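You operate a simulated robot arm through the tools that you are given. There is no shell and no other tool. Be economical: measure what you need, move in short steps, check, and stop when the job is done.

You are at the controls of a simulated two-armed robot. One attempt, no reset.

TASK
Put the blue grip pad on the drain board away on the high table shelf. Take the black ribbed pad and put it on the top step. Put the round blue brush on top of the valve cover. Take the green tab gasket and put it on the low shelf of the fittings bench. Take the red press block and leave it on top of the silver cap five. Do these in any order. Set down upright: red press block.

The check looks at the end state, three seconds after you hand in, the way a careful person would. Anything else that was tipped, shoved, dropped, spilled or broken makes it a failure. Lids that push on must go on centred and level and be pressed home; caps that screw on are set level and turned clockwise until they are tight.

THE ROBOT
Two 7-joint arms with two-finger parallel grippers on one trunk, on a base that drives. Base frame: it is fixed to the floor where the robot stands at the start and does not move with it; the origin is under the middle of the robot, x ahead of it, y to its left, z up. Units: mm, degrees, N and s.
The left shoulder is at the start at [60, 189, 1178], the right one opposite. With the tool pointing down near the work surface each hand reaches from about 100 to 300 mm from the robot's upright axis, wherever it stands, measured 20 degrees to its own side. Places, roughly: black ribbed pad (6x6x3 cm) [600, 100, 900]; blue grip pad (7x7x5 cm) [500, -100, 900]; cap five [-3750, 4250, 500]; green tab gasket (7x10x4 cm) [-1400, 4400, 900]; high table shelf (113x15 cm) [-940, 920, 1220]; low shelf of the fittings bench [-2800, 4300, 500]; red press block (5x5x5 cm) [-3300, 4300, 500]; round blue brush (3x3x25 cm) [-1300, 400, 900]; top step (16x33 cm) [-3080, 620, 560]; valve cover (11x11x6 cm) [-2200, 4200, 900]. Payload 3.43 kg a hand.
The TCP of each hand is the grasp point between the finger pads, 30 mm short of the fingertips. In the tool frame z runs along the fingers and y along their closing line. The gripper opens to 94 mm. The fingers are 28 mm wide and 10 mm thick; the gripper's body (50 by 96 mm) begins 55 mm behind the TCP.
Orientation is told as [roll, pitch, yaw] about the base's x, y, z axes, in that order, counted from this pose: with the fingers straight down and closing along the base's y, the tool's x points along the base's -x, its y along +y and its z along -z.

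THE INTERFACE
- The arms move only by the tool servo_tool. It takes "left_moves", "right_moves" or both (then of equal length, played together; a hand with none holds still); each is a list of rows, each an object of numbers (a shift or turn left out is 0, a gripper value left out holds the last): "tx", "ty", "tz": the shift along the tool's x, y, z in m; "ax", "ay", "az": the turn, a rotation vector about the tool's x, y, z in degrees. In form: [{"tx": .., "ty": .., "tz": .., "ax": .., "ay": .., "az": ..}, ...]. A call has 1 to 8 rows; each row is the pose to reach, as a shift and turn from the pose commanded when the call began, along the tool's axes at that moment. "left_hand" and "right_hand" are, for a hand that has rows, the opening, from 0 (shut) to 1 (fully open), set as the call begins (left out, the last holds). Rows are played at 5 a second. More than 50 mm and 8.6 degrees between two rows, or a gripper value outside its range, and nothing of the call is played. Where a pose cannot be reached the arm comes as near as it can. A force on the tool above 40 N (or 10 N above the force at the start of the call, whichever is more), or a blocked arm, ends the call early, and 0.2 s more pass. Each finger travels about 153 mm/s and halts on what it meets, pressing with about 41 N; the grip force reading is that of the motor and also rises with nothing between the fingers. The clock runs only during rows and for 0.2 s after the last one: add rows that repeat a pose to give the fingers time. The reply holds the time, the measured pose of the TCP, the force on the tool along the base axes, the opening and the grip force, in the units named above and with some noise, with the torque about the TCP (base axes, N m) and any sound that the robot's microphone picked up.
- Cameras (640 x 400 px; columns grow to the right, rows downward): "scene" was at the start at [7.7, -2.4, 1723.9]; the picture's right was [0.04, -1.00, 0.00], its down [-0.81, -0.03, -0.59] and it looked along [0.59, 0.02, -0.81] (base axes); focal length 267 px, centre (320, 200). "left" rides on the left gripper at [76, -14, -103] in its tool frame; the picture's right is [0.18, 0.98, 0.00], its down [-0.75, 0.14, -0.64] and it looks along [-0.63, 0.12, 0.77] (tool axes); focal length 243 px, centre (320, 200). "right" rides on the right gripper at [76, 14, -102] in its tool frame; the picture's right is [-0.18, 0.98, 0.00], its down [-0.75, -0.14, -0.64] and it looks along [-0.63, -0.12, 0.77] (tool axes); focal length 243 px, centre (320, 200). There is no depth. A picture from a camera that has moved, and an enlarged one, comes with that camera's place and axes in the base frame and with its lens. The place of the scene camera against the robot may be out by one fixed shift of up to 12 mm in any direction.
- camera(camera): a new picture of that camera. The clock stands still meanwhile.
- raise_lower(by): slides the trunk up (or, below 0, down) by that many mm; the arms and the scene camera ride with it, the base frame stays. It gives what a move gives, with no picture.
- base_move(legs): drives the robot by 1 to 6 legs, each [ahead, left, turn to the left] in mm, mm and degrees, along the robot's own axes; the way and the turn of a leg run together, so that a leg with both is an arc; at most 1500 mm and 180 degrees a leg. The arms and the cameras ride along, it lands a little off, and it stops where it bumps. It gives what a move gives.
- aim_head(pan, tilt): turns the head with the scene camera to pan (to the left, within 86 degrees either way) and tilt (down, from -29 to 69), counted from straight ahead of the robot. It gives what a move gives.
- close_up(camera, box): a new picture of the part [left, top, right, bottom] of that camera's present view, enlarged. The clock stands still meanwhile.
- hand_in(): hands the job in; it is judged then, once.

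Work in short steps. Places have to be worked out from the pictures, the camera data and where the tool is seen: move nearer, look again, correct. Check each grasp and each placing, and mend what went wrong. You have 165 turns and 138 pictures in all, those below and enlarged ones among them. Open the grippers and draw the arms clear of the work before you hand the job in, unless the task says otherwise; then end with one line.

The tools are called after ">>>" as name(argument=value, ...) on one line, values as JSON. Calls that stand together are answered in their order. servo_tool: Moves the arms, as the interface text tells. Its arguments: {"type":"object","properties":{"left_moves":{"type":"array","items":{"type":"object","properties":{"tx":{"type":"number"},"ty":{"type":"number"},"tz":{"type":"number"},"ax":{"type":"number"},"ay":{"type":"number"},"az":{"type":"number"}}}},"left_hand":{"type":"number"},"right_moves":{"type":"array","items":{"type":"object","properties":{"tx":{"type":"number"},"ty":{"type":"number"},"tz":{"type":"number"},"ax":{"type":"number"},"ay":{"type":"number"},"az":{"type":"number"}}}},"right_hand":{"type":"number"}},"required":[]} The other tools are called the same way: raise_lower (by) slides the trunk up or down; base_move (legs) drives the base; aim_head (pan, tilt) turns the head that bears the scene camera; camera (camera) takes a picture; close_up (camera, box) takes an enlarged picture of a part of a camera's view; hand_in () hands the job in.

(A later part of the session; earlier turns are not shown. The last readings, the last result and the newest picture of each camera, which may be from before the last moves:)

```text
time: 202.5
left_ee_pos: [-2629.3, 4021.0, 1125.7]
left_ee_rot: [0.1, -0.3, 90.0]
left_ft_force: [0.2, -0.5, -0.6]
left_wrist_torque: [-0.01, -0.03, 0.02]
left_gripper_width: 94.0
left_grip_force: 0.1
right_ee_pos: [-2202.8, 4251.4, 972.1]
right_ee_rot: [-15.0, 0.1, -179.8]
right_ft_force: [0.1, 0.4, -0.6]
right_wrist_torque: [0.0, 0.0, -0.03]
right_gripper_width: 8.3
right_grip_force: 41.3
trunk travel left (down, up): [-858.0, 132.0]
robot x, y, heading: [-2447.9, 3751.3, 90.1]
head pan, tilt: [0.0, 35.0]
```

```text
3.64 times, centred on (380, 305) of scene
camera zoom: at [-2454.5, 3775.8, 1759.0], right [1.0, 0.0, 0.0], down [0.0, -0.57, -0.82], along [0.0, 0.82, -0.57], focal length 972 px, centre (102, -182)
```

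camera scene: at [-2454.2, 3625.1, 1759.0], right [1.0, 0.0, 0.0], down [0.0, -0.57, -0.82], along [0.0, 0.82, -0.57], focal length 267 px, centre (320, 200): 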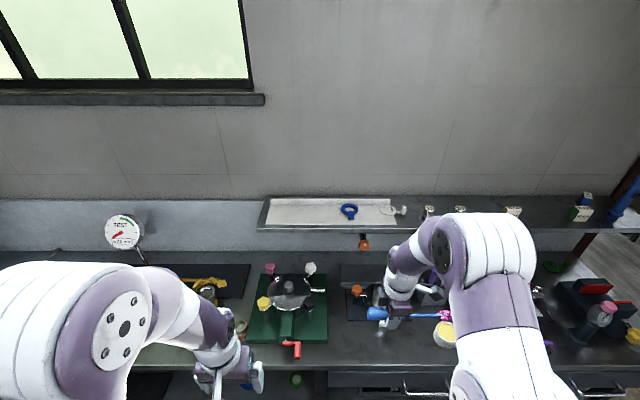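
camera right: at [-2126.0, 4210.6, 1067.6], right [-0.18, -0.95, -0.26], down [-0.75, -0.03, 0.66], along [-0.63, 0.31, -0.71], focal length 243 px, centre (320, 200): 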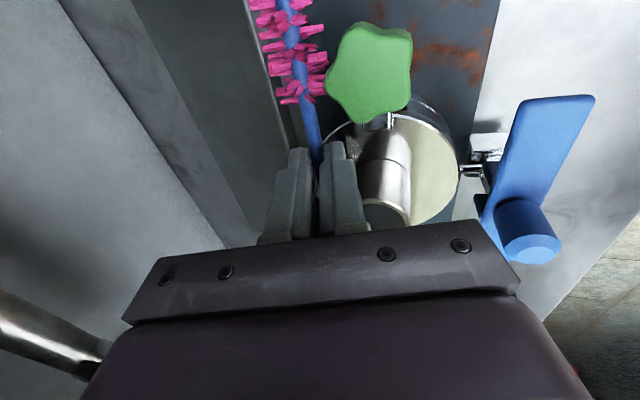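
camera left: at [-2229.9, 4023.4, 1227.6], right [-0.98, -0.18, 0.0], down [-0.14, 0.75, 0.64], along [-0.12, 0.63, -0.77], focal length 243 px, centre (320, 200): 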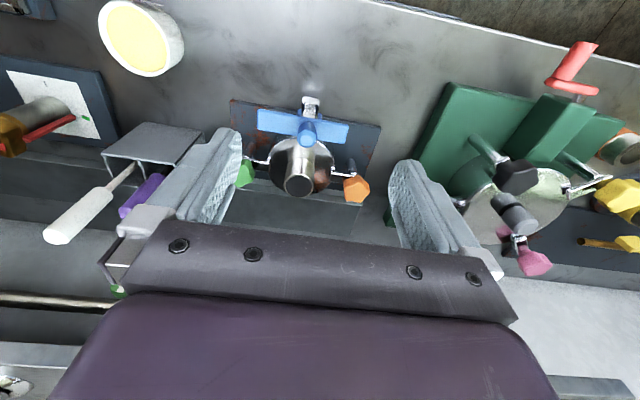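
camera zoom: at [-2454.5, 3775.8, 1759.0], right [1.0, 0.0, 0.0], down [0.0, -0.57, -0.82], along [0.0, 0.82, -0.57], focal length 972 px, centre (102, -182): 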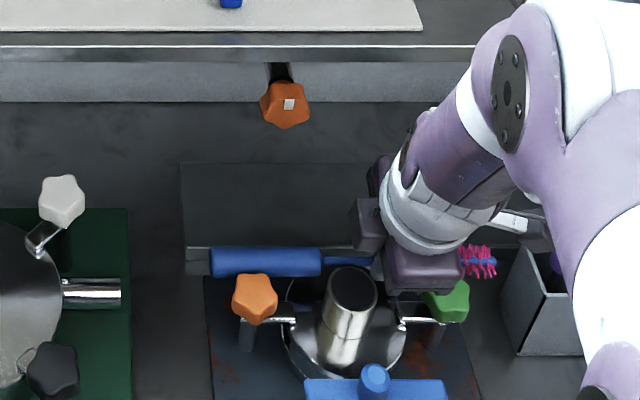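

The shaft lies just inside the rear rim beside the neck. I lower the last part slowly until contact.

>>> servo_tool(right_moves=[{"ty": 0.0052, "tz": 0.0193}, {"ty": 0.0073, "tz": 0.027}, {"ty": 0.0083, "tz": 0.0309}, {"ty": 0.0093, "tz": 0.0348}, {"ty": 0.0104, "tz": 0.0386}, {"ty": 0.0114, "tz": 0.0425}, {"ty": 0.0124, "tz": 0.0464}])

>>> camera(camera="right")

>>> close_up(camera="scene", box=[300, 250, 460, 360])

```text
time: 203.2
left_ee_pos: [-2630.3, 4016.8, 1126.9]
left_ee_rot: [-0.1, -0.4, 89.9]
left_ft_force: [1.2, 0.2, 0.0]
left_wrist_torque: [-0.02, -0.03, 0.0]
left_gripper_width: 94.3
left_grip_force: 0.0
right_ee_pos: [-2201.4, 4256.2, 952.3]
right_ee_rot: [-16.4, 0.3, -180.0]
right_ft_force: [-0.7, -14.5, 37.7]
right_wrist_torque: [-0.46, 0.97, 0.24]
right_gripper_width: 8.1
right_grip_force: 40.9
trunk travel left (down, up): [-858.0, 132.0]
robot x, y, heading: [-2448.7, 3751.6, 90.0]
head pan, tilt: [0.0, 35.0]
stopped in row 3 (right hand): the force on the tool passed its limit at 48 N (the readings are from after the stop); the commanded pose is now the measured one
```

```text
53 pictures are left
camera right: at [-2125.3, 4213.0, 1047.4], right [-0.18, -0.94, -0.28], down [-0.76, -0.04, 0.65], along [-0.63, 0.33, -0.71], focal length 243 px, centre (320, 200)
```

right: 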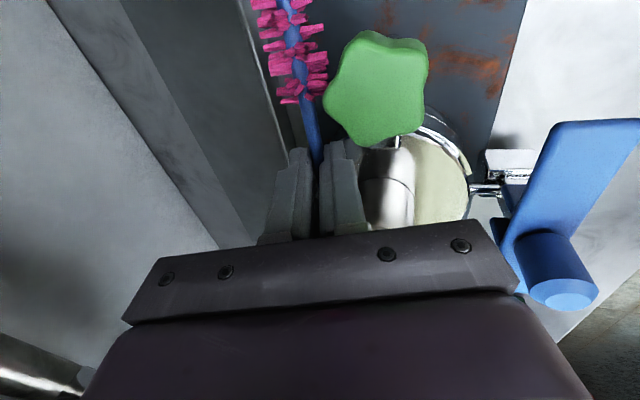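

```text
3.64 times, centred on (380, 305) of scene
camera zoom: at [-2456.1, 3771.0, 1759.5], right [1.0, 0.0, 0.0], down [0.0, -0.57, -0.82], along [0.0, 0.82, -0.57], focal length 972 px, centre (102, -182)
```

zoom: 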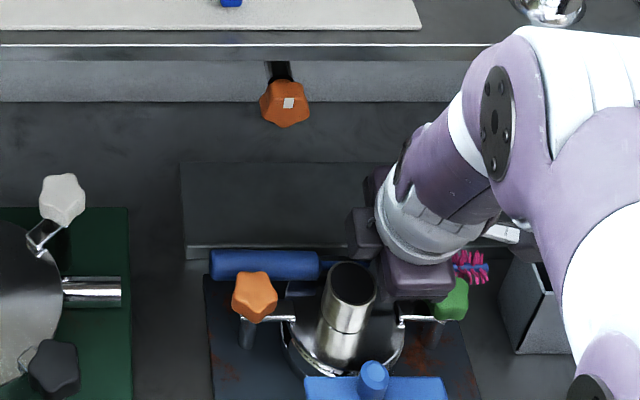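

Both the handle and the fingertips touch the disc, so its surface is at z≈918. I ease 2 mm, open a little, and check before withdrawing.

>>> servo_tool(right_moves=[{"tz": -0.002}, {"tz": -0.002}])

>>> servo_tool(right_moves=[{}, {}, {}], right_hand=0.2)

>>> close_up(camera="scene", box=[300, 250, 460, 360])

```text
time: 203.8
left_ee_pos: [-2630.5, 4018.1, 1127.2]
left_ee_rot: [-0.1, -0.2, 90.1]
left_ft_force: [-0.1, 0.0, -0.1]
left_wrist_torque: [0.03, -0.03, 0.0]
left_gripper_width: 93.9
left_grip_force: 0.1
right_ee_pos: [-2202.0, 4256.1, 952.5]
right_ee_rot: [-16.3, 0.4, -179.9]
right_ft_force: [0.0, -3.2, 28.4]
right_wrist_torque: [-0.12, 0.54, 0.03]
right_gripper_width: 8.0
right_grip_force: 41.1
trunk travel left (down, up): [-858.0, 132.0]
robot x, y, heading: [-2446.5, 3757.1, 90.1]
head pan, tilt: [0.0, 35.0]
```

```text
time: 204.6
left_ee_pos: [-2630.7, 4019.6, 1125.9]
left_ee_rot: [-0.1, -0.3, 89.9]
left_ft_force: [-0.1, -0.9, -0.2]
left_wrist_torque: [-0.02, -0.02, -0.01]
left_gripper_width: 94.2
left_grip_force: 0.0
right_ee_pos: [-2200.3, 4256.3, 952.1]
right_ee_rot: [-16.3, 0.4, -180.0]
right_ft_force: [3.6, 8.9, 35.6]
right_wrist_torque: [0.04, 0.04, 0.01]
right_gripper_width: 11.4
right_grip_force: 0.0
trunk travel left (down, up): [-858.0, 132.0]
robot x, y, heading: [-2446.4, 3752.2, 90.0]
head pan, tilt: [0.0, 35.0]
```

```text
3.64 times, centred on (380, 305) of scene
camera zoom: at [-2456.0, 3773.5, 1759.2], right [1.0, 0.0, 0.0], down [0.0, -0.57, -0.82], along [0.0, 0.82, -0.57], focal length 972 px, centre (102, -182)
```

zoom: 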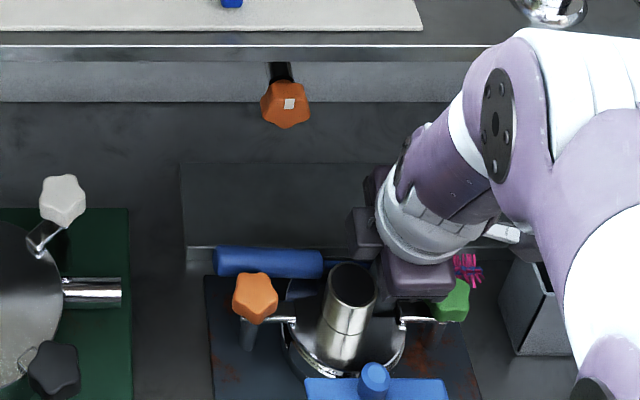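

The fingers press on the disc. I rise slightly and then withdraw along the tool axis with the small opening.

>>> servo_tool(right_moves=[{"tz": -0.003}, {"tz": -0.006}, {"tz": -0.01}, {"tz": -0.01}], right_hand=0.28)

>>> close_up(camera="scene", box=[300, 250, 460, 360])

>>> camera(camera="right")

```text
time: 205.6
left_ee_pos: [-2629.6, 4020.9, 1124.8]
left_ee_rot: [0.0, -0.2, 90.0]
left_ft_force: [-0.5, -0.3, 0.2]
left_wrist_torque: [0.05, 0.02, 0.04]
left_gripper_width: 94.2
left_grip_force: 0.0
right_ee_pos: [-2200.7, 4251.6, 958.8]
right_ee_rot: [-15.7, 0.2, -180.0]
right_ft_force: [0.7, -1.0, 0.2]
right_wrist_torque: [0.01, 0.02, 0.0]
right_gripper_width: 26.3
right_grip_force: 0.1
trunk travel left (down, up): [-858.0, 132.0]
robot x, y, heading: [-2445.6, 3755.6, 90.0]
head pan, tilt: [0.0, 35.0]
```

```text
3.64 times, centred on (380, 305) of scene
camera zoom: at [-2454.3, 3775.8, 1758.8], right [1.0, 0.0, 0.0], down [0.0, -0.57, -0.82], along [0.0, 0.82, -0.57], focal length 972 px, centre (102, -182)
```

zoom: 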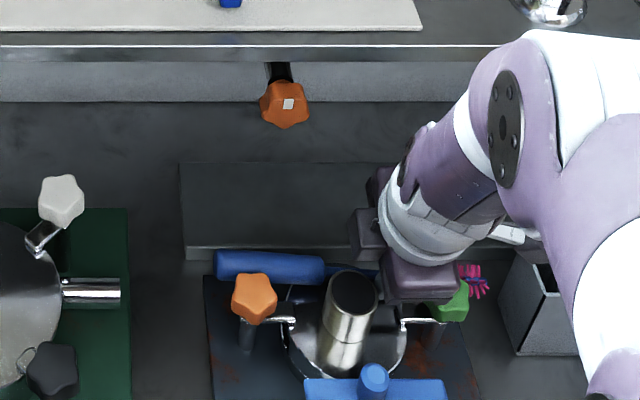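

```text
49 pictures are left
camera right: at [-2124.2, 4209.8, 1053.4], right [-0.18, -0.95, -0.27], down [-0.76, -0.04, 0.65], along [-0.63, 0.32, -0.71], focal length 243 px, centre (320, 200)
```

right: 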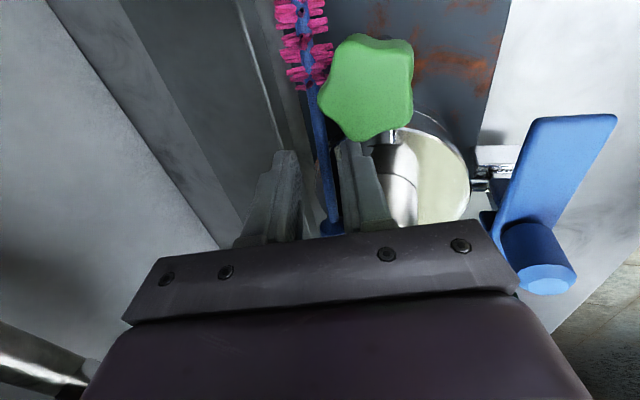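

The brush is free and resting. I withdraw along the tool axis and check it.

>>> servo_tool(right_moves=[{"tz": -0.02}, {"tz": -0.05}, {"tz": -0.085}, {"tz": -0.085}])

>>> camera(camera="right")

>>> close_up(camera="scene", box=[300, 250, 460, 360])

```text
time: 206.6
left_ee_pos: [-2628.8, 4021.6, 1125.3]
left_ee_rot: [0.1, -0.1, 90.0]
left_ft_force: [0.3, 0.7, -0.5]
left_wrist_torque: [0.0, 0.02, -0.03]
left_gripper_width: 94.0
left_grip_force: 0.1
right_ee_pos: [-2199.9, 4229.6, 1039.8]
right_ee_rot: [-15.9, 0.2, -179.9]
right_ft_force: [0.3, -0.2, -0.1]
right_wrist_torque: [0.01, 0.0, 0.02]
right_gripper_width: 26.2
right_grip_force: 0.0
trunk travel left (down, up): [-858.0, 132.0]
robot x, y, heading: [-2450.7, 3754.4, 90.2]
head pan, tilt: [0.0, 35.0]
```

```text
48 pictures are left
camera right: at [-2124.2, 4187.9, 1135.1], right [-0.18, -0.95, -0.27], down [-0.76, -0.04, 0.65], along [-0.63, 0.32, -0.71], focal length 243 px, centre (320, 200)
```

right: 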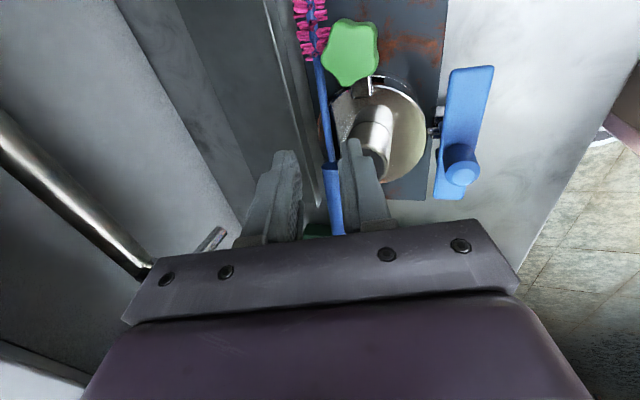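

```text
3.64 times, centred on (380, 305) of scene
camera zoom: at [-2454.0, 3777.4, 1758.9], right [1.0, 0.0, 0.0], down [0.0, -0.57, -0.82], along [0.0, 0.82, -0.57], focal length 972 px, centre (102, -182)
```

zoom: 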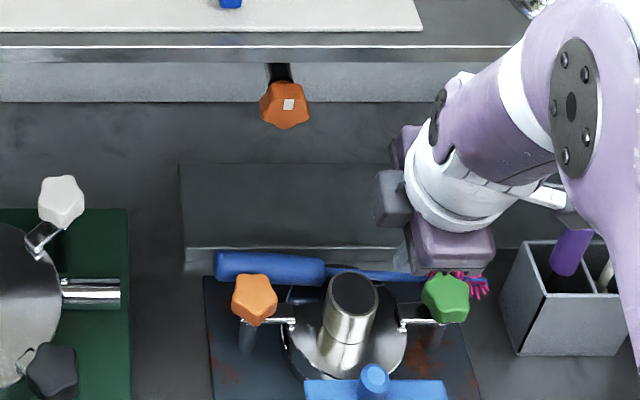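

The brush rests on the cover disc behind the neck. Now the gasket: I back off, restore the right hand's orientation, and drive round to the bench's east end.

>>> base_move(legs=[[-330, 0, 0]])

>>> servo_tool(right_moves=[{"ax": -8}, {"ax": -15.9}, {"ax": -15.9}], right_hand=1)

>>> servo_tool(right_moves=[{"az": 8.2}, {"az": 16.4}, {"az": 24.6}, {"az": 32.8}, {"az": 41}, {"az": 49}])

>>> servo_tool(right_moves=[{"az": 8.2}, {"az": 16.4}, {"az": 24.6}, {"az": 32.8}, {"az": 41}, {"az": 41}])

>>> base_move(legs=[[0, -1440, 0], [0, 0, 90]])

>>> camera(camera="scene")

```text
time: 208.8
left_ee_pos: [-2628.8, 3693.3, 1124.9]
left_ee_rot: [0.1, 0.0, 89.6]
left_ft_force: [0.1, 0.4, -0.2]
left_wrist_torque: [0.02, 0.03, -0.04]
left_gripper_width: 94.1
left_grip_force: 0.0
right_ee_pos: [-2197.1, 3897.8, 1039.0]
right_ee_rot: [-15.9, 0.2, 179.6]
right_ft_force: [-0.1, -0.5, -0.2]
right_wrist_torque: [-0.02, 0.01, 0.02]
right_gripper_width: 26.2
right_grip_force: 0.0
trunk travel left (down, up): [-858.0, 132.0]
robot x, y, heading: [-2449.2, 3421.1, 89.7]
head pan, tilt: [0.0, 35.0]
```

```text
time: 209.6
left_ee_pos: [-2628.2, 3689.5, 1126.2]
left_ee_rot: [0.0, -0.2, 89.6]
left_ft_force: [0.5, 0.3, -0.4]
left_wrist_torque: [0.0, 0.02, 0.0]
left_gripper_width: 94.3
left_grip_force: 0.0
right_ee_pos: [-2197.5, 3896.9, 1041.2]
right_ee_rot: [0.1, 0.3, 179.6]
right_ft_force: [-0.1, 0.4, 0.8]
right_wrist_torque: [0.01, -0.01, 0.04]
right_gripper_width: 94.0
right_grip_force: 0.0
trunk travel left (down, up): [-858.0, 132.0]
robot x, y, heading: [-2452.4, 3422.7, 89.7]
head pan, tilt: [0.0, 35.0]
```

```text
time: 211.0
left_ee_pos: [-2628.7, 3693.3, 1124.6]
left_ee_rot: [0.0, -0.1, 89.6]
left_ft_force: [0.4, 0.3, 0.4]
left_wrist_torque: [0.0, -0.01, 0.01]
left_gripper_width: 94.2
left_grip_force: 0.1
right_ee_pos: [-2198.0, 3898.1, 1040.1]
right_ee_rot: [-0.2, 0.2, 130.4]
right_ft_force: [-0.1, 0.1, 0.4]
right_wrist_torque: [0.0, 0.02, 0.01]
right_gripper_width: 93.9
right_grip_force: 0.1
trunk travel left (down, up): [-858.0, 132.0]
robot x, y, heading: [-2446.8, 3423.6, 89.4]
head pan, tilt: [0.0, 35.0]
```

```text
time: 212.4
left_ee_pos: [-2628.1, 3691.1, 1125.7]
left_ee_rot: [0.0, -0.1, 89.6]
left_ft_force: [0.7, -0.7, 0.2]
left_wrist_torque: [0.04, 0.02, 0.02]
left_gripper_width: 94.2
left_grip_force: 0.0
right_ee_pos: [-2196.6, 3897.8, 1040.2]
right_ee_rot: [-0.3, -0.1, 89.6]
right_ft_force: [-0.7, -0.1, -0.3]
right_wrist_torque: [0.0, -0.01, -0.01]
right_gripper_width: 93.9
right_grip_force: 0.0
trunk travel left (down, up): [-858.0, 132.0]
robot x, y, heading: [-2447.9, 3425.6, 89.6]
head pan, tilt: [0.0, 35.0]
```

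```text
time: 223.4
left_ee_pos: [-1265.8, 3226.8, 1126.0]
left_ee_rot: [0.0, -0.1, 178.4]
left_ft_force: [-0.4, 0.5, -0.1]
left_wrist_torque: [0.02, -0.01, 0.0]
left_gripper_width: 94.0
left_grip_force: 0.0
right_ee_pos: [-1463.6, 3662.2, 1039.6]
right_ee_rot: [-0.2, 0.0, 178.4]
right_ft_force: [-0.3, 0.2, -0.3]
right_wrist_torque: [0.0, 0.02, -0.01]
right_gripper_width: 93.8
right_grip_force: 0.1
trunk travel left (down, up): [-858.0, 132.0]
robot x, y, heading: [-996.4, 3399.0, 178.6]
head pan, tilt: [0.0, 35.0]
```

```text
46 pictures are left
camera scene: at [-1028.0, 3395.7, 1759.0], right [0.03, 1.0, 0.0], down [0.57, -0.01, -0.82], along [-0.82, 0.02, -0.57], focal length 267 px, centre (320, 200)
```

scene: 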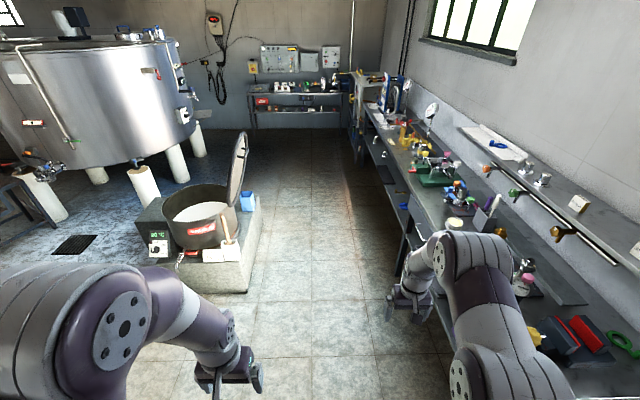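

I retract the right hand clear of the bench end, then strafe right alongside it.

>>> servo_tool(right_moves=[{"tx": 0.045}, {"tx": 0.09}, {"tx": 0.135}, {"tx": 0.18}, {"tx": 0.18}])

>>> base_move(legs=[[0, -690, 1.4]])

>>> aim_head(pan=-20, tilt=50)

>>> camera(camera="scene")

>>> camera(camera="right")

```text
time: 224.6
left_ee_pos: [-1267.3, 3225.9, 1125.1]
left_ee_rot: [-0.1, 0.0, 178.5]
left_ft_force: [0.6, -0.3, 0.6]
left_wrist_torque: [0.0, -0.04, -0.01]
left_gripper_width: 94.2
left_grip_force: 0.0
right_ee_pos: [-1284.5, 3655.3, 1040.9]
right_ee_rot: [-0.2, 0.0, 178.6]
right_ft_force: [0.3, -0.2, 0.6]
right_wrist_torque: [0.01, -0.03, -0.02]
right_gripper_width: 93.9
right_grip_force: 0.0
trunk travel left (down, up): [-858.0, 132.0]
robot x, y, heading: [-993.5, 3401.8, 178.4]
head pan, tilt: [0.0, 35.0]
```

```text
time: 227.9
left_ee_pos: [-1252.7, 3844.1, 1124.0]
left_ee_rot: [0.1, -0.2, 179.5]
left_ft_force: [0.5, -0.4, 0.6]
left_wrist_torque: [-0.01, -0.01, 0.0]
left_gripper_width: 94.0
left_grip_force: 0.0
right_ee_pos: [-1275.6, 4269.4, 1041.0]
right_ee_rot: [-0.2, 0.4, -178.9]
right_ft_force: [-0.2, -2.2, -0.7]
right_wrist_torque: [0.23, 0.01, 0.09]
right_gripper_width: 94.1
right_grip_force: 0.1
trunk travel left (down, up): [-858.0, 132.0]
robot x, y, heading: [-984.3, 4021.7, 179.9]
head pan, tilt: [0.0, 35.0]
stopped in leg 1: the force on the tool passed its limit at 164 N (the readings are from after the stop); the commanded pose is now the measured one
```

```text
time: 228.8
left_ee_pos: [-1251.9, 3843.7, 1125.4]
left_ee_rot: [0.0, -0.2, 179.5]
left_ft_force: [-0.3, -0.5, -0.7]
left_wrist_torque: [0.02, 0.0, 0.04]
left_gripper_width: 94.5
left_grip_force: 0.0
right_ee_pos: [-1274.6, 4269.4, 1040.2]
right_ee_rot: [-0.1, 0.3, -179.2]
right_ft_force: [-1.0, -3.2, -0.6]
right_wrist_torque: [0.21, -0.02, 0.07]
right_gripper_width: 94.1
right_grip_force: 0.0
trunk travel left (down, up): [-858.0, 132.0]
robot x, y, heading: [-984.4, 4021.5, 179.6]
head pan, tilt: [-20.0, 50.0]
```

```text
45 pictures are left
camera scene: at [-1001.4, 4043.4, 1737.3], right [0.35, 0.94, 0.0], down [0.72, -0.27, -0.64], along [-0.6, 0.22, -0.77], focal length 267 px, centre (320, 200)
```

scene: 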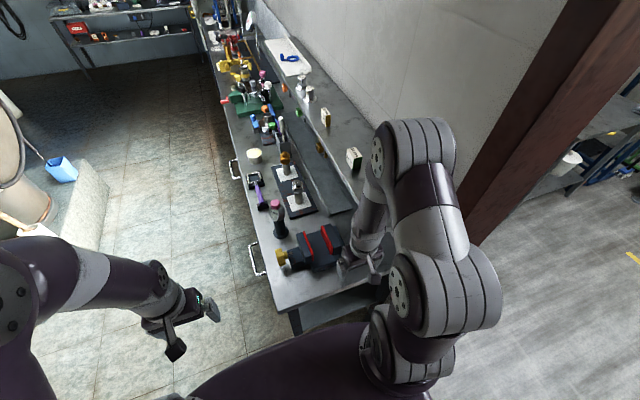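

```text
44 pictures are left
camera right: at [-1199.7, 4255.6, 1143.5], right [-0.17, -0.99, 0.0], down [-0.76, 0.13, 0.64], along [-0.63, 0.11, -0.77], focal length 243 px, centre (320, 200)
```

right: 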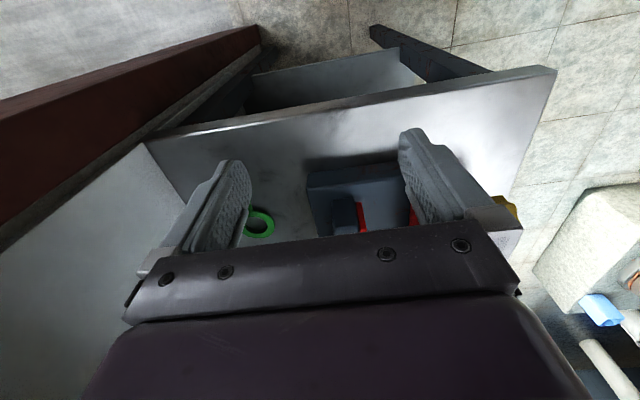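

The right arm ran into something, likely the wall shelf's end. I back off left and look for damage.

>>> base_move(legs=[[0, 150, 0]])

>>> camera(camera="scene")

```text
time: 230.1
left_ee_pos: [-1254.1, 3696.2, 1126.0]
left_ee_rot: [0.1, -0.2, 179.3]
left_ft_force: [0.3, -0.2, -0.5]
left_wrist_torque: [0.01, 0.05, 0.0]
left_gripper_width: 94.1
left_grip_force: 0.0
right_ee_pos: [-1276.8, 4120.1, 1040.0]
right_ee_rot: [0.0, 0.3, -179.2]
right_ft_force: [0.2, -0.2, 0.5]
right_wrist_torque: [0.04, 0.0, 0.0]
right_gripper_width: 94.0
right_grip_force: 0.0
trunk travel left (down, up): [-858.0, 132.0]
robot x, y, heading: [-985.9, 3868.2, 179.2]
head pan, tilt: [-20.0, 50.0]
```

```text
43 pictures are left
camera scene: at [-1002.6, 3895.4, 1737.2], right [0.35, 0.94, 0.0], down [0.72, -0.27, -0.64], along [-0.6, 0.22, -0.77], focal length 267 px, centre (320, 200)
```

scene: 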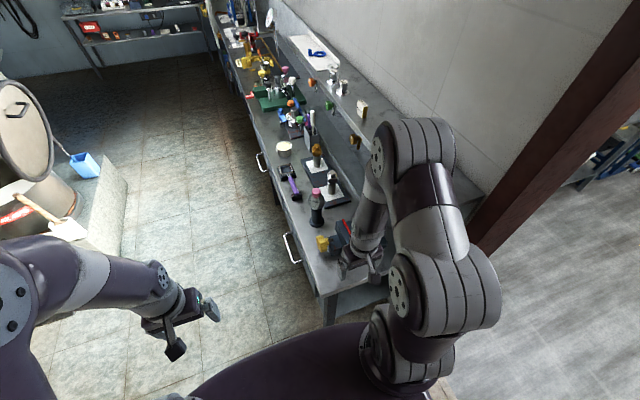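

The arm still hides the shelf end. I move a bit further left and pan right to see it.

>>> base_move(legs=[[0, 320, 0]])

>>> aim_head(pan=-45, tilt=30)

>>> camera(camera="scene")

```text
time: 232.3
left_ee_pos: [-1255.3, 3368.1, 1126.5]
left_ee_rot: [0.1, -0.2, 179.7]
left_ft_force: [0.3, 1.1, 0.4]
left_wrist_torque: [-0.01, 0.01, -0.01]
left_gripper_width: 93.8
left_grip_force: 0.1
right_ee_pos: [-1280.4, 3793.1, 1039.9]
right_ee_rot: [-0.1, 0.4, -178.9]
right_ft_force: [-0.8, 0.0, -0.3]
right_wrist_torque: [-0.02, 0.04, 0.01]
right_gripper_width: 93.9
right_grip_force: 0.1
trunk travel left (down, up): [-858.0, 132.0]
robot x, y, heading: [-985.3, 3549.1, 179.5]
head pan, tilt: [-20.0, 50.0]
```

```text
time: 233.2
left_ee_pos: [-1255.1, 3368.6, 1125.2]
left_ee_rot: [0.0, -0.2, 179.7]
left_ft_force: [-0.8, 0.6, 0.3]
left_wrist_torque: [0.0, 0.01, 0.01]
left_gripper_width: 94.4
left_grip_force: 0.1
right_ee_pos: [-1279.4, 3792.6, 1040.7]
right_ee_rot: [-0.2, 0.4, -178.9]
right_ft_force: [0.4, -0.4, 0.4]
right_wrist_torque: [0.01, -0.01, 0.01]
right_gripper_width: 94.0
right_grip_force: 0.0
trunk travel left (down, up): [-858.0, 132.0]
robot x, y, heading: [-987.4, 3546.6, 179.7]
head pan, tilt: [-45.0, 30.0]
```

```text
42 pictures are left
camera scene: at [-996.6, 3605.3, 1766.7], right [0.71, 0.7, 0.0], down [0.35, -0.36, -0.87], along [-0.61, 0.61, -0.5], focal length 267 px, centre (320, 200)
```

scene: 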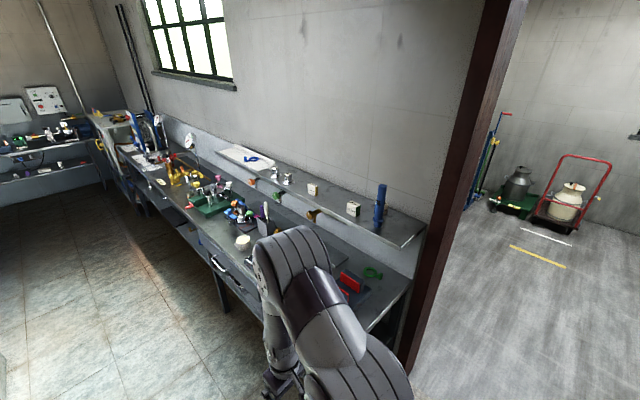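

The items on the shelf end still stand. I enlarge to be sure, and to place the gasket.

>>> close_up(camera="scene", box=[290, 160, 450, 310])

```text
2.67 times, centred on (370, 235) of scene
camera zoom: at [-996.6, 3605.3, 1766.7], right [0.71, 0.7, 0.0], down [0.35, -0.36, -0.87], along [-0.61, 0.61, -0.5], focal length 713 px, centre (187, 107)
```

zoom: 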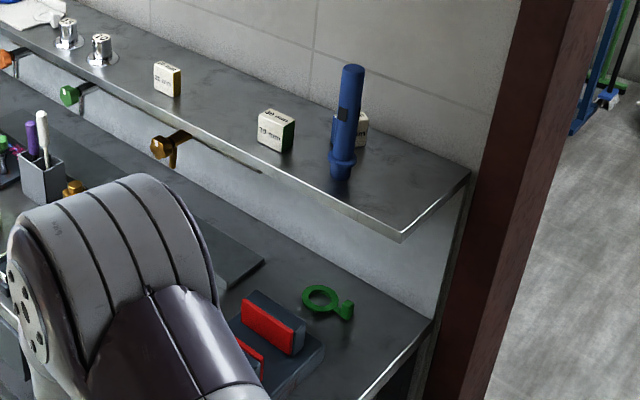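

Everything on the shelf is intact. The gasket ring is at about [-1471, 4399] with its upright tab at about [-1416, 4392]. I back away east, extend and pitch the right hand nearly horizontal, and lower the trunk, ready to reach in from the end.

>>> base_move(legs=[[-270, 0, 0]])

>>> servo_tool(right_moves=[{"tx": -0.045}, {"tx": -0.09}, {"tx": -0.135}, {"tx": -0.14, "ay": -8}, {"tx": -0.14, "ay": -16}, {"tx": -0.14, "ay": -24}, {"tx": -0.14, "ay": -32}, {"tx": -0.14, "ay": -40}])

>>> servo_tool(right_moves=[{"ay": -8}, {"ay": -16}, {"ay": -24}, {"ay": -30}, {"ay": -30}])

>>> raise_lower(by=-90)

>>> base_move(legs=[[0, -600, 0]])

>>> camera(camera="right")

```text
time: 235.1
left_ee_pos: [-990.6, 3367.1, 1124.7]
left_ee_rot: [0.0, 0.0, 179.4]
left_ft_force: [0.6, 0.3, -0.1]
left_wrist_torque: [0.0, 0.01, 0.01]
left_gripper_width: 93.9
left_grip_force: 0.1
right_ee_pos: [-1013.8, 3792.7, 1039.7]
right_ee_rot: [-0.1, 0.5, -179.1]
right_ft_force: [-0.9, 0.2, 0.2]
right_wrist_torque: [0.01, -0.04, 0.02]
right_gripper_width: 94.0
right_grip_force: 0.0
trunk travel left (down, up): [-858.0, 132.0]
robot x, y, heading: [-716.8, 3544.8, 179.2]
head pan, tilt: [-45.0, 30.0]
```

```text
time: 236.9
left_ee_pos: [-991.6, 3367.9, 1125.6]
left_ee_rot: [0.1, -0.1, 179.4]
left_ft_force: [-0.5, 0.1, 1.1]
left_wrist_torque: [-0.02, 0.01, -0.01]
left_gripper_width: 94.1
left_grip_force: 0.2
right_ee_pos: [-1149.2, 3774.3, 1034.8]
right_ee_rot: [4.6, -32.5, -179.5]
right_ft_force: [-0.3, 0.2, -1.4]
right_wrist_torque: [-0.02, 0.03, 0.0]
right_gripper_width: 93.9
right_grip_force: 0.1
right hand out of reach, approached as far as the arm can: row 7, 8
trunk travel left (down, up): [-858.0, 132.0]
robot x, y, heading: [-721.9, 3545.5, 179.5]
head pan, tilt: [-45.0, 30.0]
```

```text
time: 238.1
left_ee_pos: [-989.8, 3367.5, 1125.2]
left_ee_rot: [0.0, -0.2, 179.4]
left_ft_force: [-0.3, -0.7, 0.4]
left_wrist_torque: [0.0, 0.01, -0.01]
left_gripper_width: 94.0
left_grip_force: 0.1
right_ee_pos: [-1202.0, 3818.2, 1089.0]
right_ee_rot: [1.5, -69.3, 179.9]
right_ft_force: [0.1, 0.2, 0.1]
right_wrist_torque: [0.0, -0.03, -0.03]
right_gripper_width: 93.9
right_grip_force: 0.0
right hand out of reach, approached as far as the arm can: row 1, 2, 3, 4, 5
trunk travel left (down, up): [-858.0, 132.0]
robot x, y, heading: [-722.7, 3545.4, 179.6]
head pan, tilt: [-45.0, 30.0]
```

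```text
time: 239.3
left_ee_pos: [-990.8, 3367.4, 1036.0]
left_ee_rot: [-0.1, -0.1, 179.4]
left_ft_force: [0.0, -0.4, -0.7]
left_wrist_torque: [0.0, 0.03, 0.01]
left_gripper_width: 94.0
left_grip_force: 0.0
right_ee_pos: [-1201.9, 3817.9, 997.5]
right_ee_rot: [1.3, -69.2, 179.8]
right_ft_force: [-0.5, -0.5, 0.4]
right_wrist_torque: [0.01, -0.02, -0.01]
right_gripper_width: 93.9
right_grip_force: 0.1
trunk travel left (down, up): [-768.0, 222.0]
robot x, y, heading: [-723.5, 3545.8, 179.5]
head pan, tilt: [-45.0, 30.0]
```

```text
time: 242.7
left_ee_pos: [-986.3, 3962.6, 1035.7]
left_ee_rot: [0.0, -0.1, 179.8]
left_ft_force: [-0.3, -1.0, -0.3]
left_wrist_torque: [0.0, 0.01, 0.03]
left_gripper_width: 93.8
left_grip_force: 0.0
right_ee_pos: [-1200.9, 4410.0, 998.0]
right_ee_rot: [1.3, -69.3, -179.6]
right_ft_force: [0.0, -0.1, 0.9]
right_wrist_torque: [0.02, -0.01, -0.01]
right_gripper_width: 93.8
right_grip_force: 0.1
trunk travel left (down, up): [-768.0, 222.0]
robot x, y, heading: [-715.0, 4142.4, -180.3]
head pan, tilt: [-45.0, 30.0]
```

```text
40 pictures are left
camera right: at [-1078.7, 4398.9, 963.5], right [-0.04, -0.98, 0.18], down [0.33, 0.16, 0.93], along [-0.94, 0.09, 0.32], focal length 243 px, centre (320, 200)
```

right: 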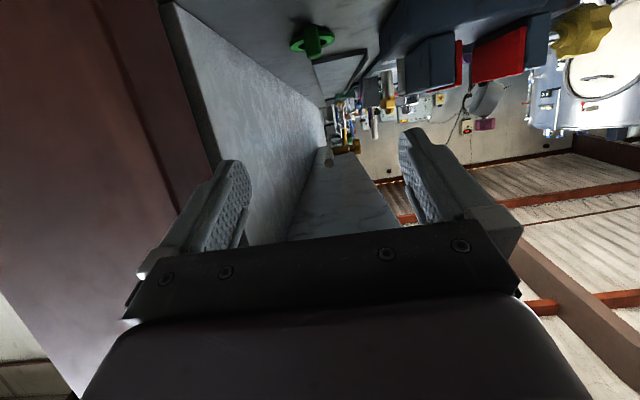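

The gasket's tab shows ahead at about y=4400. I enlarge it.

>>> close_up(camera="right", box=[250, 0, 390, 90])

```text
4.44 times, centred on (320, 45) of right
camera zoom: at [-1078.7, 4398.9, 963.5], right [-0.04, -0.98, 0.18], down [0.33, 0.16, 0.93], along [-0.94, 0.09, 0.32], focal length 1078 px, centre (320, 889)
```

zoom: 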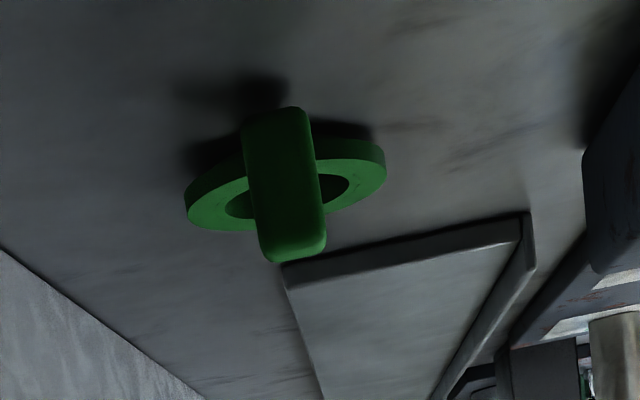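

The tab is an upright block about 20 mm wide at [-1411, 4404], rising to z≈900. I lower the trunk 105 outside the bench end, then drive in so only the fingertips reach the tab.

>>> raise_lower(by=-104)

>>> base_move(legs=[[110, 6, 0.3]])

>>> camera(camera="right")

```text
time: 244.1
left_ee_pos: [-984.6, 3961.3, 931.9]
left_ee_rot: [0.0, -0.1, 179.9]
left_ft_force: [0.5, 0.0, -0.8]
left_wrist_torque: [0.01, 0.01, 0.03]
left_gripper_width: 94.0
left_grip_force: 0.0
right_ee_pos: [-1201.9, 4411.3, 893.4]
right_ee_rot: [1.5, -69.2, -179.6]
right_ft_force: [-0.5, -0.3, 0.3]
right_wrist_torque: [0.01, 0.01, -0.01]
right_gripper_width: 94.0
right_grip_force: 0.1
trunk travel left (down, up): [-664.0, 326.0]
robot x, y, heading: [-714.9, 4143.6, -180.0]
head pan, tilt: [-45.0, 30.0]
```

```text
time: 245.3
left_ee_pos: [-1096.2, 3953.7, 931.3]
left_ee_rot: [0.0, -0.2, -179.7]
left_ft_force: [-0.7, -0.1, 0.5]
left_wrist_torque: [-0.01, 0.0, -0.02]
left_gripper_width: 94.3
left_grip_force: 0.1
right_ee_pos: [-1314.5, 4401.0, 893.7]
right_ee_rot: [1.4, -69.2, -179.2]
right_ft_force: [-0.3, -0.2, -0.4]
right_wrist_torque: [0.03, -0.01, -0.03]
right_gripper_width: 94.0
right_grip_force: 0.0
trunk travel left (down, up): [-664.0, 326.0]
robot x, y, heading: [-830.6, 4133.4, -179.7]
head pan, tilt: [-45.0, 30.0]
```

```text
38 pictures are left
camera right: at [-1192.2, 4390.1, 859.3], right [-0.03, -0.98, 0.18], down [0.33, 0.16, 0.93], along [-0.94, 0.09, 0.32], focal length 243 px, centre (320, 200)
```

right: 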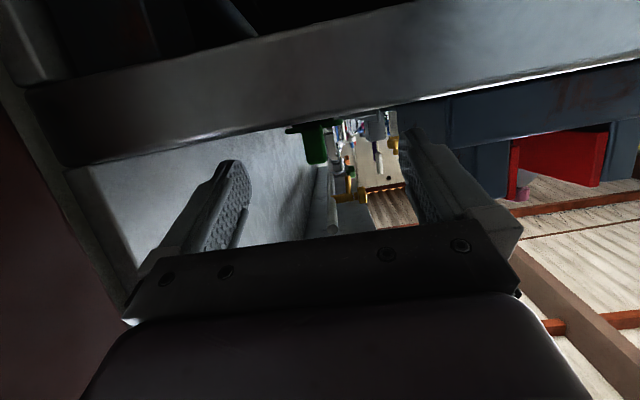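

The tab is centred between the fingers. I drive the last 78 mm, close, and check.

>>> base_move(legs=[[78, -2, 0]])

>>> servo_tool(right_moves=[{}, {}, {}, {}], right_hand=0)

>>> camera(camera="right")

```text
time: 246.3
left_ee_pos: [-1175.7, 3955.2, 931.5]
left_ee_rot: [-0.1, -0.1, -179.7]
left_ft_force: [0.1, 0.2, 0.6]
left_wrist_torque: [-0.02, -0.04, -0.01]
left_gripper_width: 94.1
left_grip_force: 0.0
right_ee_pos: [-1393.2, 4403.0, 892.1]
right_ee_rot: [1.3, -69.2, -179.3]
right_ft_force: [-0.9, 0.2, 0.1]
right_wrist_torque: [0.01, -0.04, 0.0]
right_gripper_width: 94.1
right_grip_force: 0.1
trunk travel left (down, up): [-664.0, 326.0]
robot x, y, heading: [-909.4, 4136.9, -179.5]
head pan, tilt: [-45.0, 30.0]
```

```text
time: 247.3
left_ee_pos: [-1174.0, 3954.8, 931.7]
left_ee_rot: [0.0, -0.2, -179.8]
left_ft_force: [0.6, -1.1, -0.4]
left_wrist_torque: [0.0, -0.03, -0.01]
left_gripper_width: 94.2
left_grip_force: 0.0
right_ee_pos: [-1392.3, 4402.8, 894.2]
right_ee_rot: [1.4, -69.2, -179.2]
right_ft_force: [0.9, 1.9, 3.5]
right_wrist_torque: [0.1, 0.13, -0.13]
right_gripper_width: 16.6
right_grip_force: 41.0
trunk travel left (down, up): [-664.0, 326.0]
robot x, y, heading: [-910.0, 4136.9, -179.7]
head pan, tilt: [-45.0, 30.0]
```

```text
37 pictures are left
camera right: at [-1269.6, 4392.2, 859.9], right [-0.03, -0.98, 0.18], down [0.33, 0.16, 0.93], along [-0.94, 0.09, 0.32], focal length 243 px, centre (320, 200)
```

right: 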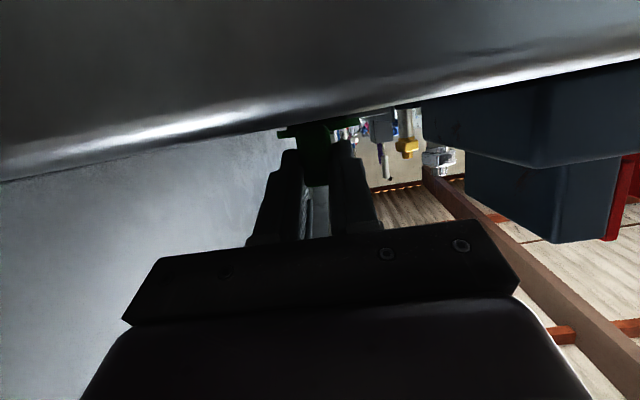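

The tab is gripped at 17 mm. I lift 35, back out east, then strafe south and turn to face the bench again.

>>> raise_lower(by=35)

>>> base_move(legs=[[-230, 0, 0], [0, 720, 0], [0, 0, -90]])

>>> camera(camera="right")

```text
time: 248.1
left_ee_pos: [-1174.9, 3954.0, 967.6]
left_ee_rot: [0.0, -0.1, -179.8]
left_ft_force: [-0.9, 0.4, 0.4]
left_wrist_torque: [0.02, 0.0, -0.03]
left_gripper_width: 94.1
left_grip_force: 0.0
right_ee_pos: [-1392.6, 4403.0, 928.7]
right_ee_rot: [1.4, -69.1, -179.2]
right_ft_force: [0.8, 0.3, -0.3]
right_wrist_torque: [-0.01, 0.02, 0.04]
right_gripper_width: 16.9
right_grip_force: 41.2
trunk travel left (down, up): [-699.0, 291.0]
robot x, y, heading: [-909.9, 4141.2, -179.6]
head pan, tilt: [-45.0, 30.0]
```

```text
time: 257.3
left_ee_pos: [-855.1, 3668.2, 967.2]
left_ee_rot: [-0.1, -0.2, 89.3]
left_ft_force: [0.1, 0.7, -0.5]
left_wrist_torque: [0.02, -0.02, -0.02]
left_gripper_width: 94.1
left_grip_force: 0.1
right_ee_pos: [-405.8, 3879.5, 929.1]
right_ee_rot: [1.4, -69.2, 89.8]
right_ft_force: [0.9, 0.8, -0.2]
right_wrist_torque: [0.01, 0.03, 0.04]
right_gripper_width: 16.6
right_grip_force: 40.9
trunk travel left (down, up): [-699.0, 291.0]
robot x, y, heading: [-675.2, 3401.3, 89.4]
head pan, tilt: [-45.0, 30.0]
```

```text
36 pictures are left
camera right: at [-417.5, 3756.3, 894.4], right [-0.98, 0.05, 0.18], down [0.16, -0.33, 0.93], along [0.1, 0.94, 0.32], focal length 243 px, centre (320, 200)
```

right: 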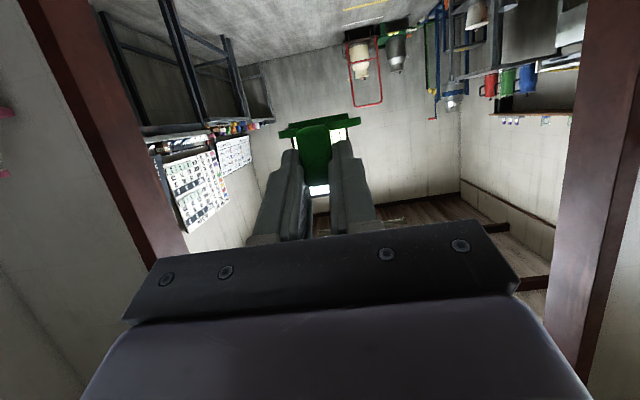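

The gasket is held level. I drive west along the bench, keeping clear of its front.

>>> base_move(legs=[[-80, 0, 0.6], [0, 1300, 0], [0, 930, 0]])

>>> aim_head(pan=0, tilt=45)

>>> camera(camera="scene")

>>> camera(camera="right")

```text
time: 269.1
left_ee_pos: [-3103.7, 3635.4, 966.3]
left_ee_rot: [0.1, -0.2, 88.0]
left_ft_force: [0.1, -1.5, -0.2]
left_wrist_torque: [-0.02, -0.02, 0.05]
left_gripper_width: 93.8
left_grip_force: 0.0
right_ee_pos: [-2647.2, 3837.8, 928.9]
right_ee_rot: [1.4, -69.2, 88.6]
right_ft_force: [0.4, 0.0, -0.3]
right_wrist_torque: [-0.02, -0.03, -0.02]
right_gripper_width: 16.5
right_grip_force: 40.6
trunk travel left (down, up): [-699.0, 291.0]
robot x, y, heading: [-2930.4, 3361.7, 88.0]
head pan, tilt: [-45.0, 30.0]
```

```text
time: 270.2
left_ee_pos: [-3101.6, 3634.6, 966.3]
left_ee_rot: [0.1, -0.2, 88.0]
left_ft_force: [0.7, 0.7, 0.2]
left_wrist_torque: [0.0, -0.01, -0.03]
left_gripper_width: 93.8
left_grip_force: 0.1
right_ee_pos: [-2646.1, 3836.9, 929.1]
right_ee_rot: [1.5, -69.1, 88.5]
right_ft_force: [-0.3, -0.6, -0.3]
right_wrist_torque: [-0.01, 0.01, -0.03]
right_gripper_width: 16.4
right_grip_force: 41.1
trunk travel left (down, up): [-699.0, 291.0]
robot x, y, heading: [-2930.7, 3360.9, 88.2]
head pan, tilt: [0.0, 45.0]
```

```text
35 pictures are left
camera scene: at [-2935.1, 3378.2, 1585.2], right [1.0, -0.03, 0.0], down [-0.02, -0.71, -0.71], along [0.02, 0.71, -0.71], focal length 267 px, centre (320, 200)
```

scene: 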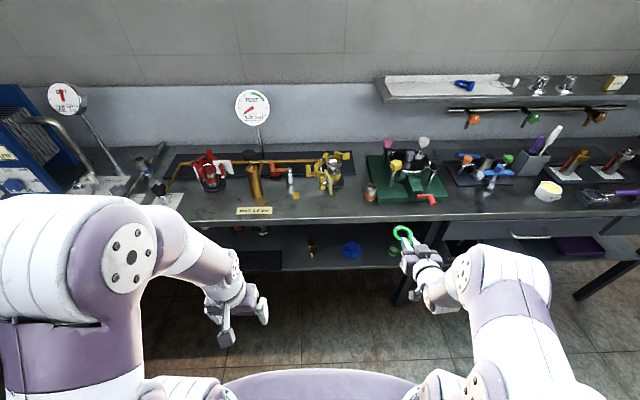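

```text
34 pictures are left
camera right: at [-2661.7, 3713.7, 894.5], right [-0.98, 0.07, 0.18], down [0.15, -0.33, 0.93], along [0.12, 0.94, 0.32], focal length 243 px, centre (320, 200)
```

right: 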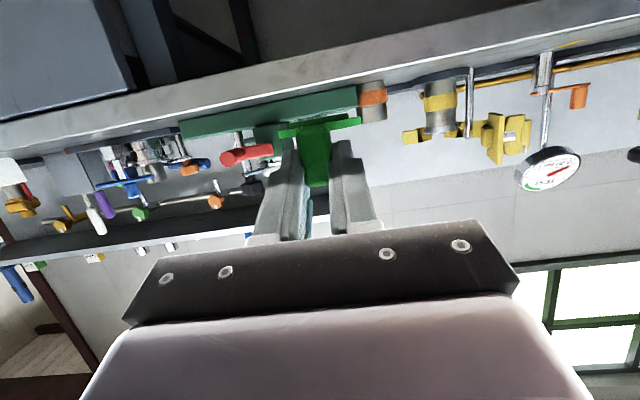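

The low shelf shows under the bench with a few items on it. I enlarge to choose a free spot.

>>> close_up(camera="scene", box=[200, 205, 440, 300])

```text
2.67 times, centred on (320, 252) of scene
camera zoom: at [-2935.1, 3378.2, 1585.2], right [1.0, -0.03, 0.0], down [-0.02, -0.71, -0.71], along [0.02, 0.71, -0.71], focal length 713 px, centre (320, 60)
```

zoom: 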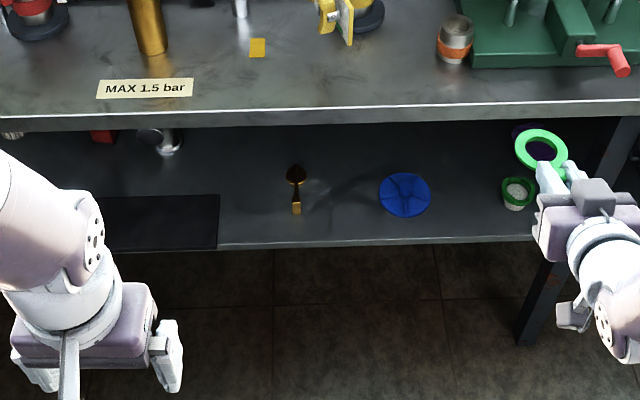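

I'll use the gap between the blue disc and the green cup, at about [-2656, 4090]. I square up, lower the trunk, and check the shelf level.

>>> base_move(legs=[[0, 0, 1.8]])

>>> raise_lower(by=-340)

>>> camera(camera="right")

>>> camera(camera="scene")

```text
time: 271.0
left_ee_pos: [-3111.0, 3630.1, 966.7]
left_ee_rot: [0.1, -0.2, 89.9]
left_ft_force: [0.2, -0.3, -0.4]
left_wrist_torque: [0.03, -0.02, 0.04]
left_gripper_width: 94.1
left_grip_force: 0.2
right_ee_pos: [-2660.9, 3845.2, 928.0]
right_ee_rot: [1.4, -69.2, 90.2]
right_ft_force: [-0.4, 0.2, -0.1]
right_wrist_torque: [-0.01, -0.01, -0.03]
right_gripper_width: 16.8
right_grip_force: 41.1
trunk travel left (down, up): [-699.0, 291.0]
robot x, y, heading: [-2931.0, 3364.7, 89.9]
head pan, tilt: [0.0, 45.0]
```

```text
time: 274.3
left_ee_pos: [-3109.8, 3629.1, 627.9]
left_ee_rot: [0.0, -0.2, 89.8]
left_ft_force: [0.1, -0.2, -0.8]
left_wrist_torque: [0.01, 0.03, 0.0]
left_gripper_width: 94.1
left_grip_force: 0.0
right_ee_pos: [-2662.0, 3845.3, 587.4]
right_ee_rot: [1.5, -69.2, 90.3]
right_ft_force: [-0.5, 0.3, -0.3]
right_wrist_torque: [-0.06, 0.0, 0.0]
right_gripper_width: 16.6
right_grip_force: 41.1
trunk travel left (down, up): [-359.0, 631.0]
robot x, y, heading: [-2928.4, 3362.4, 89.9]
head pan, tilt: [0.0, 45.0]
```

```text
32 pictures are left
camera right: at [-2672.8, 3721.9, 554.5], right [-0.98, 0.04, 0.18], down [0.16, -0.33, 0.93], along [0.09, 0.94, 0.32], focal length 243 px, centre (320, 200)
```

right: 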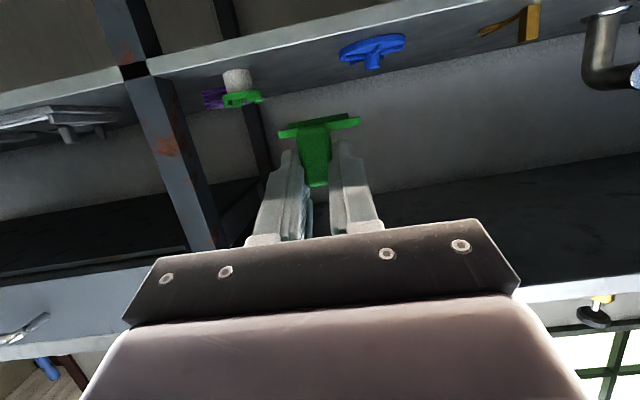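

```text
31 pictures are left
camera scene: at [-2935.8, 3378.1, 1245.2], right [1.0, 0.0, 0.0], down [0.0, -0.71, -0.71], along [0.0, 0.71, -0.71], focal length 267 px, centre (320, 200)
```

scene: 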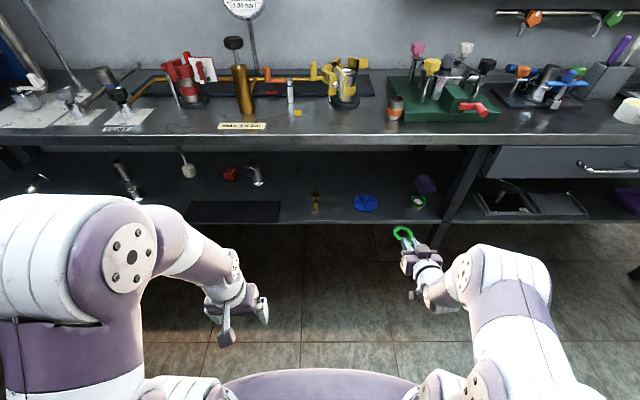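

The shelf is at about z=490 and the gap runs from x=-2708 to -2582. I lower 35, shift right 17 and move in so the gasket is over the shelf.

>>> raise_lower(by=-35)

>>> base_move(legs=[[120, -17, 0]])

>>> base_move(legs=[[78, 0, 0]])

>>> camera(camera="right")

>>> close_up(camera="scene", box=[330, 190, 470, 290])

```text
time: 275.1
left_ee_pos: [-3110.7, 3629.4, 592.1]
left_ee_rot: [0.0, -0.2, 89.9]
left_ft_force: [-0.3, 0.0, -0.3]
left_wrist_torque: [0.03, -0.01, -0.02]
left_gripper_width: 94.0
left_grip_force: 0.1
right_ee_pos: [-2662.1, 3845.8, 554.5]
right_ee_rot: [1.4, -69.2, 90.4]
right_ft_force: [-0.2, 0.5, -0.7]
right_wrist_torque: [-0.03, 0.02, 0.01]
right_gripper_width: 16.5
right_grip_force: 40.8
trunk travel left (down, up): [-324.0, 666.0]
robot x, y, heading: [-2931.9, 3364.0, 89.9]
head pan, tilt: [0.0, 45.0]
```

```text
time: 276.3
left_ee_pos: [-3092.0, 3749.7, 591.4]
left_ee_rot: [0.1, -0.1, 89.9]
left_ft_force: [0.3, 1.0, 0.4]
left_wrist_torque: [-0.02, -0.03, 0.0]
left_gripper_width: 93.9
left_grip_force: 0.0
right_ee_pos: [-2643.7, 3964.2, 552.8]
right_ee_rot: [1.4, -69.1, 90.2]
right_ft_force: [0.4, 0.1, -0.1]
right_wrist_torque: [-0.03, 0.0, 0.01]
right_gripper_width: 16.8
right_grip_force: 40.7
trunk travel left (down, up): [-324.0, 666.0]
robot x, y, heading: [-2911.6, 3480.6, 89.9]
head pan, tilt: [0.0, 45.0]
```

```text
time: 277.4
left_ee_pos: [-3092.2, 3827.3, 592.2]
left_ee_rot: [0.0, -0.1, 89.6]
left_ft_force: [-0.6, 0.3, -0.5]
left_wrist_torque: [0.01, -0.01, 0.0]
left_gripper_width: 94.2
left_grip_force: 0.0
right_ee_pos: [-2643.7, 4042.1, 553.0]
right_ee_rot: [1.4, -69.2, 90.1]
right_ft_force: [-0.1, 0.2, -0.2]
right_wrist_torque: [-0.01, 0.01, -0.01]
right_gripper_width: 16.5
right_grip_force: 41.2
trunk travel left (down, up): [-324.0, 666.0]
robot x, y, heading: [-2914.4, 3562.4, 89.9]
head pan, tilt: [0.0, 45.0]
```

```text
30 pictures are left
camera right: at [-2654.4, 3918.4, 519.2], right [-0.98, 0.04, 0.18], down [0.16, -0.33, 0.93], along [0.1, 0.94, 0.32], focal length 243 px, centre (320, 200)
```

right: 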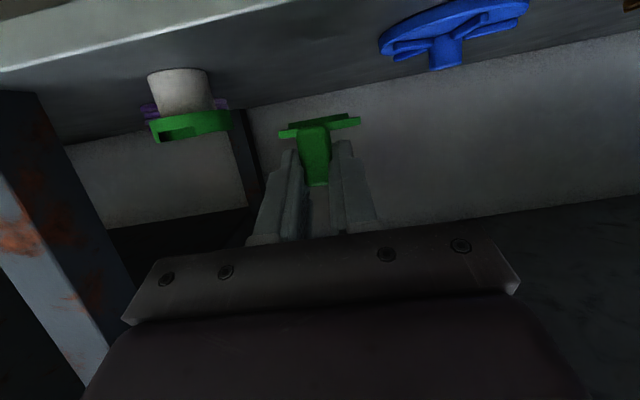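

```text
4.00 times, centred on (400, 240) of scene
camera zoom: at [-2918.3, 3575.8, 1210.1], right [1.0, 0.0, 0.0], down [0.0, -0.71, -0.71], along [0.0, 0.71, -0.71], focal length 1069 px, centre (0, 40)
```

zoom: 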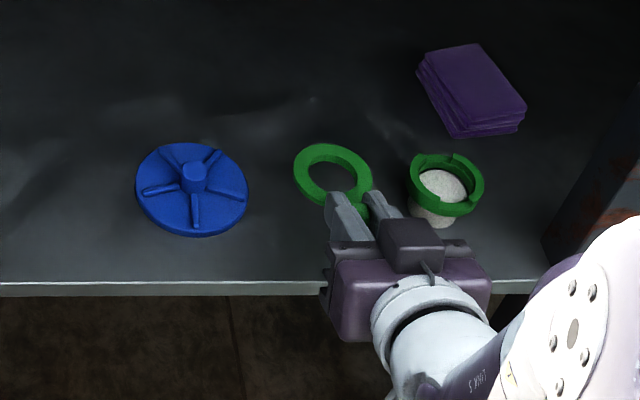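

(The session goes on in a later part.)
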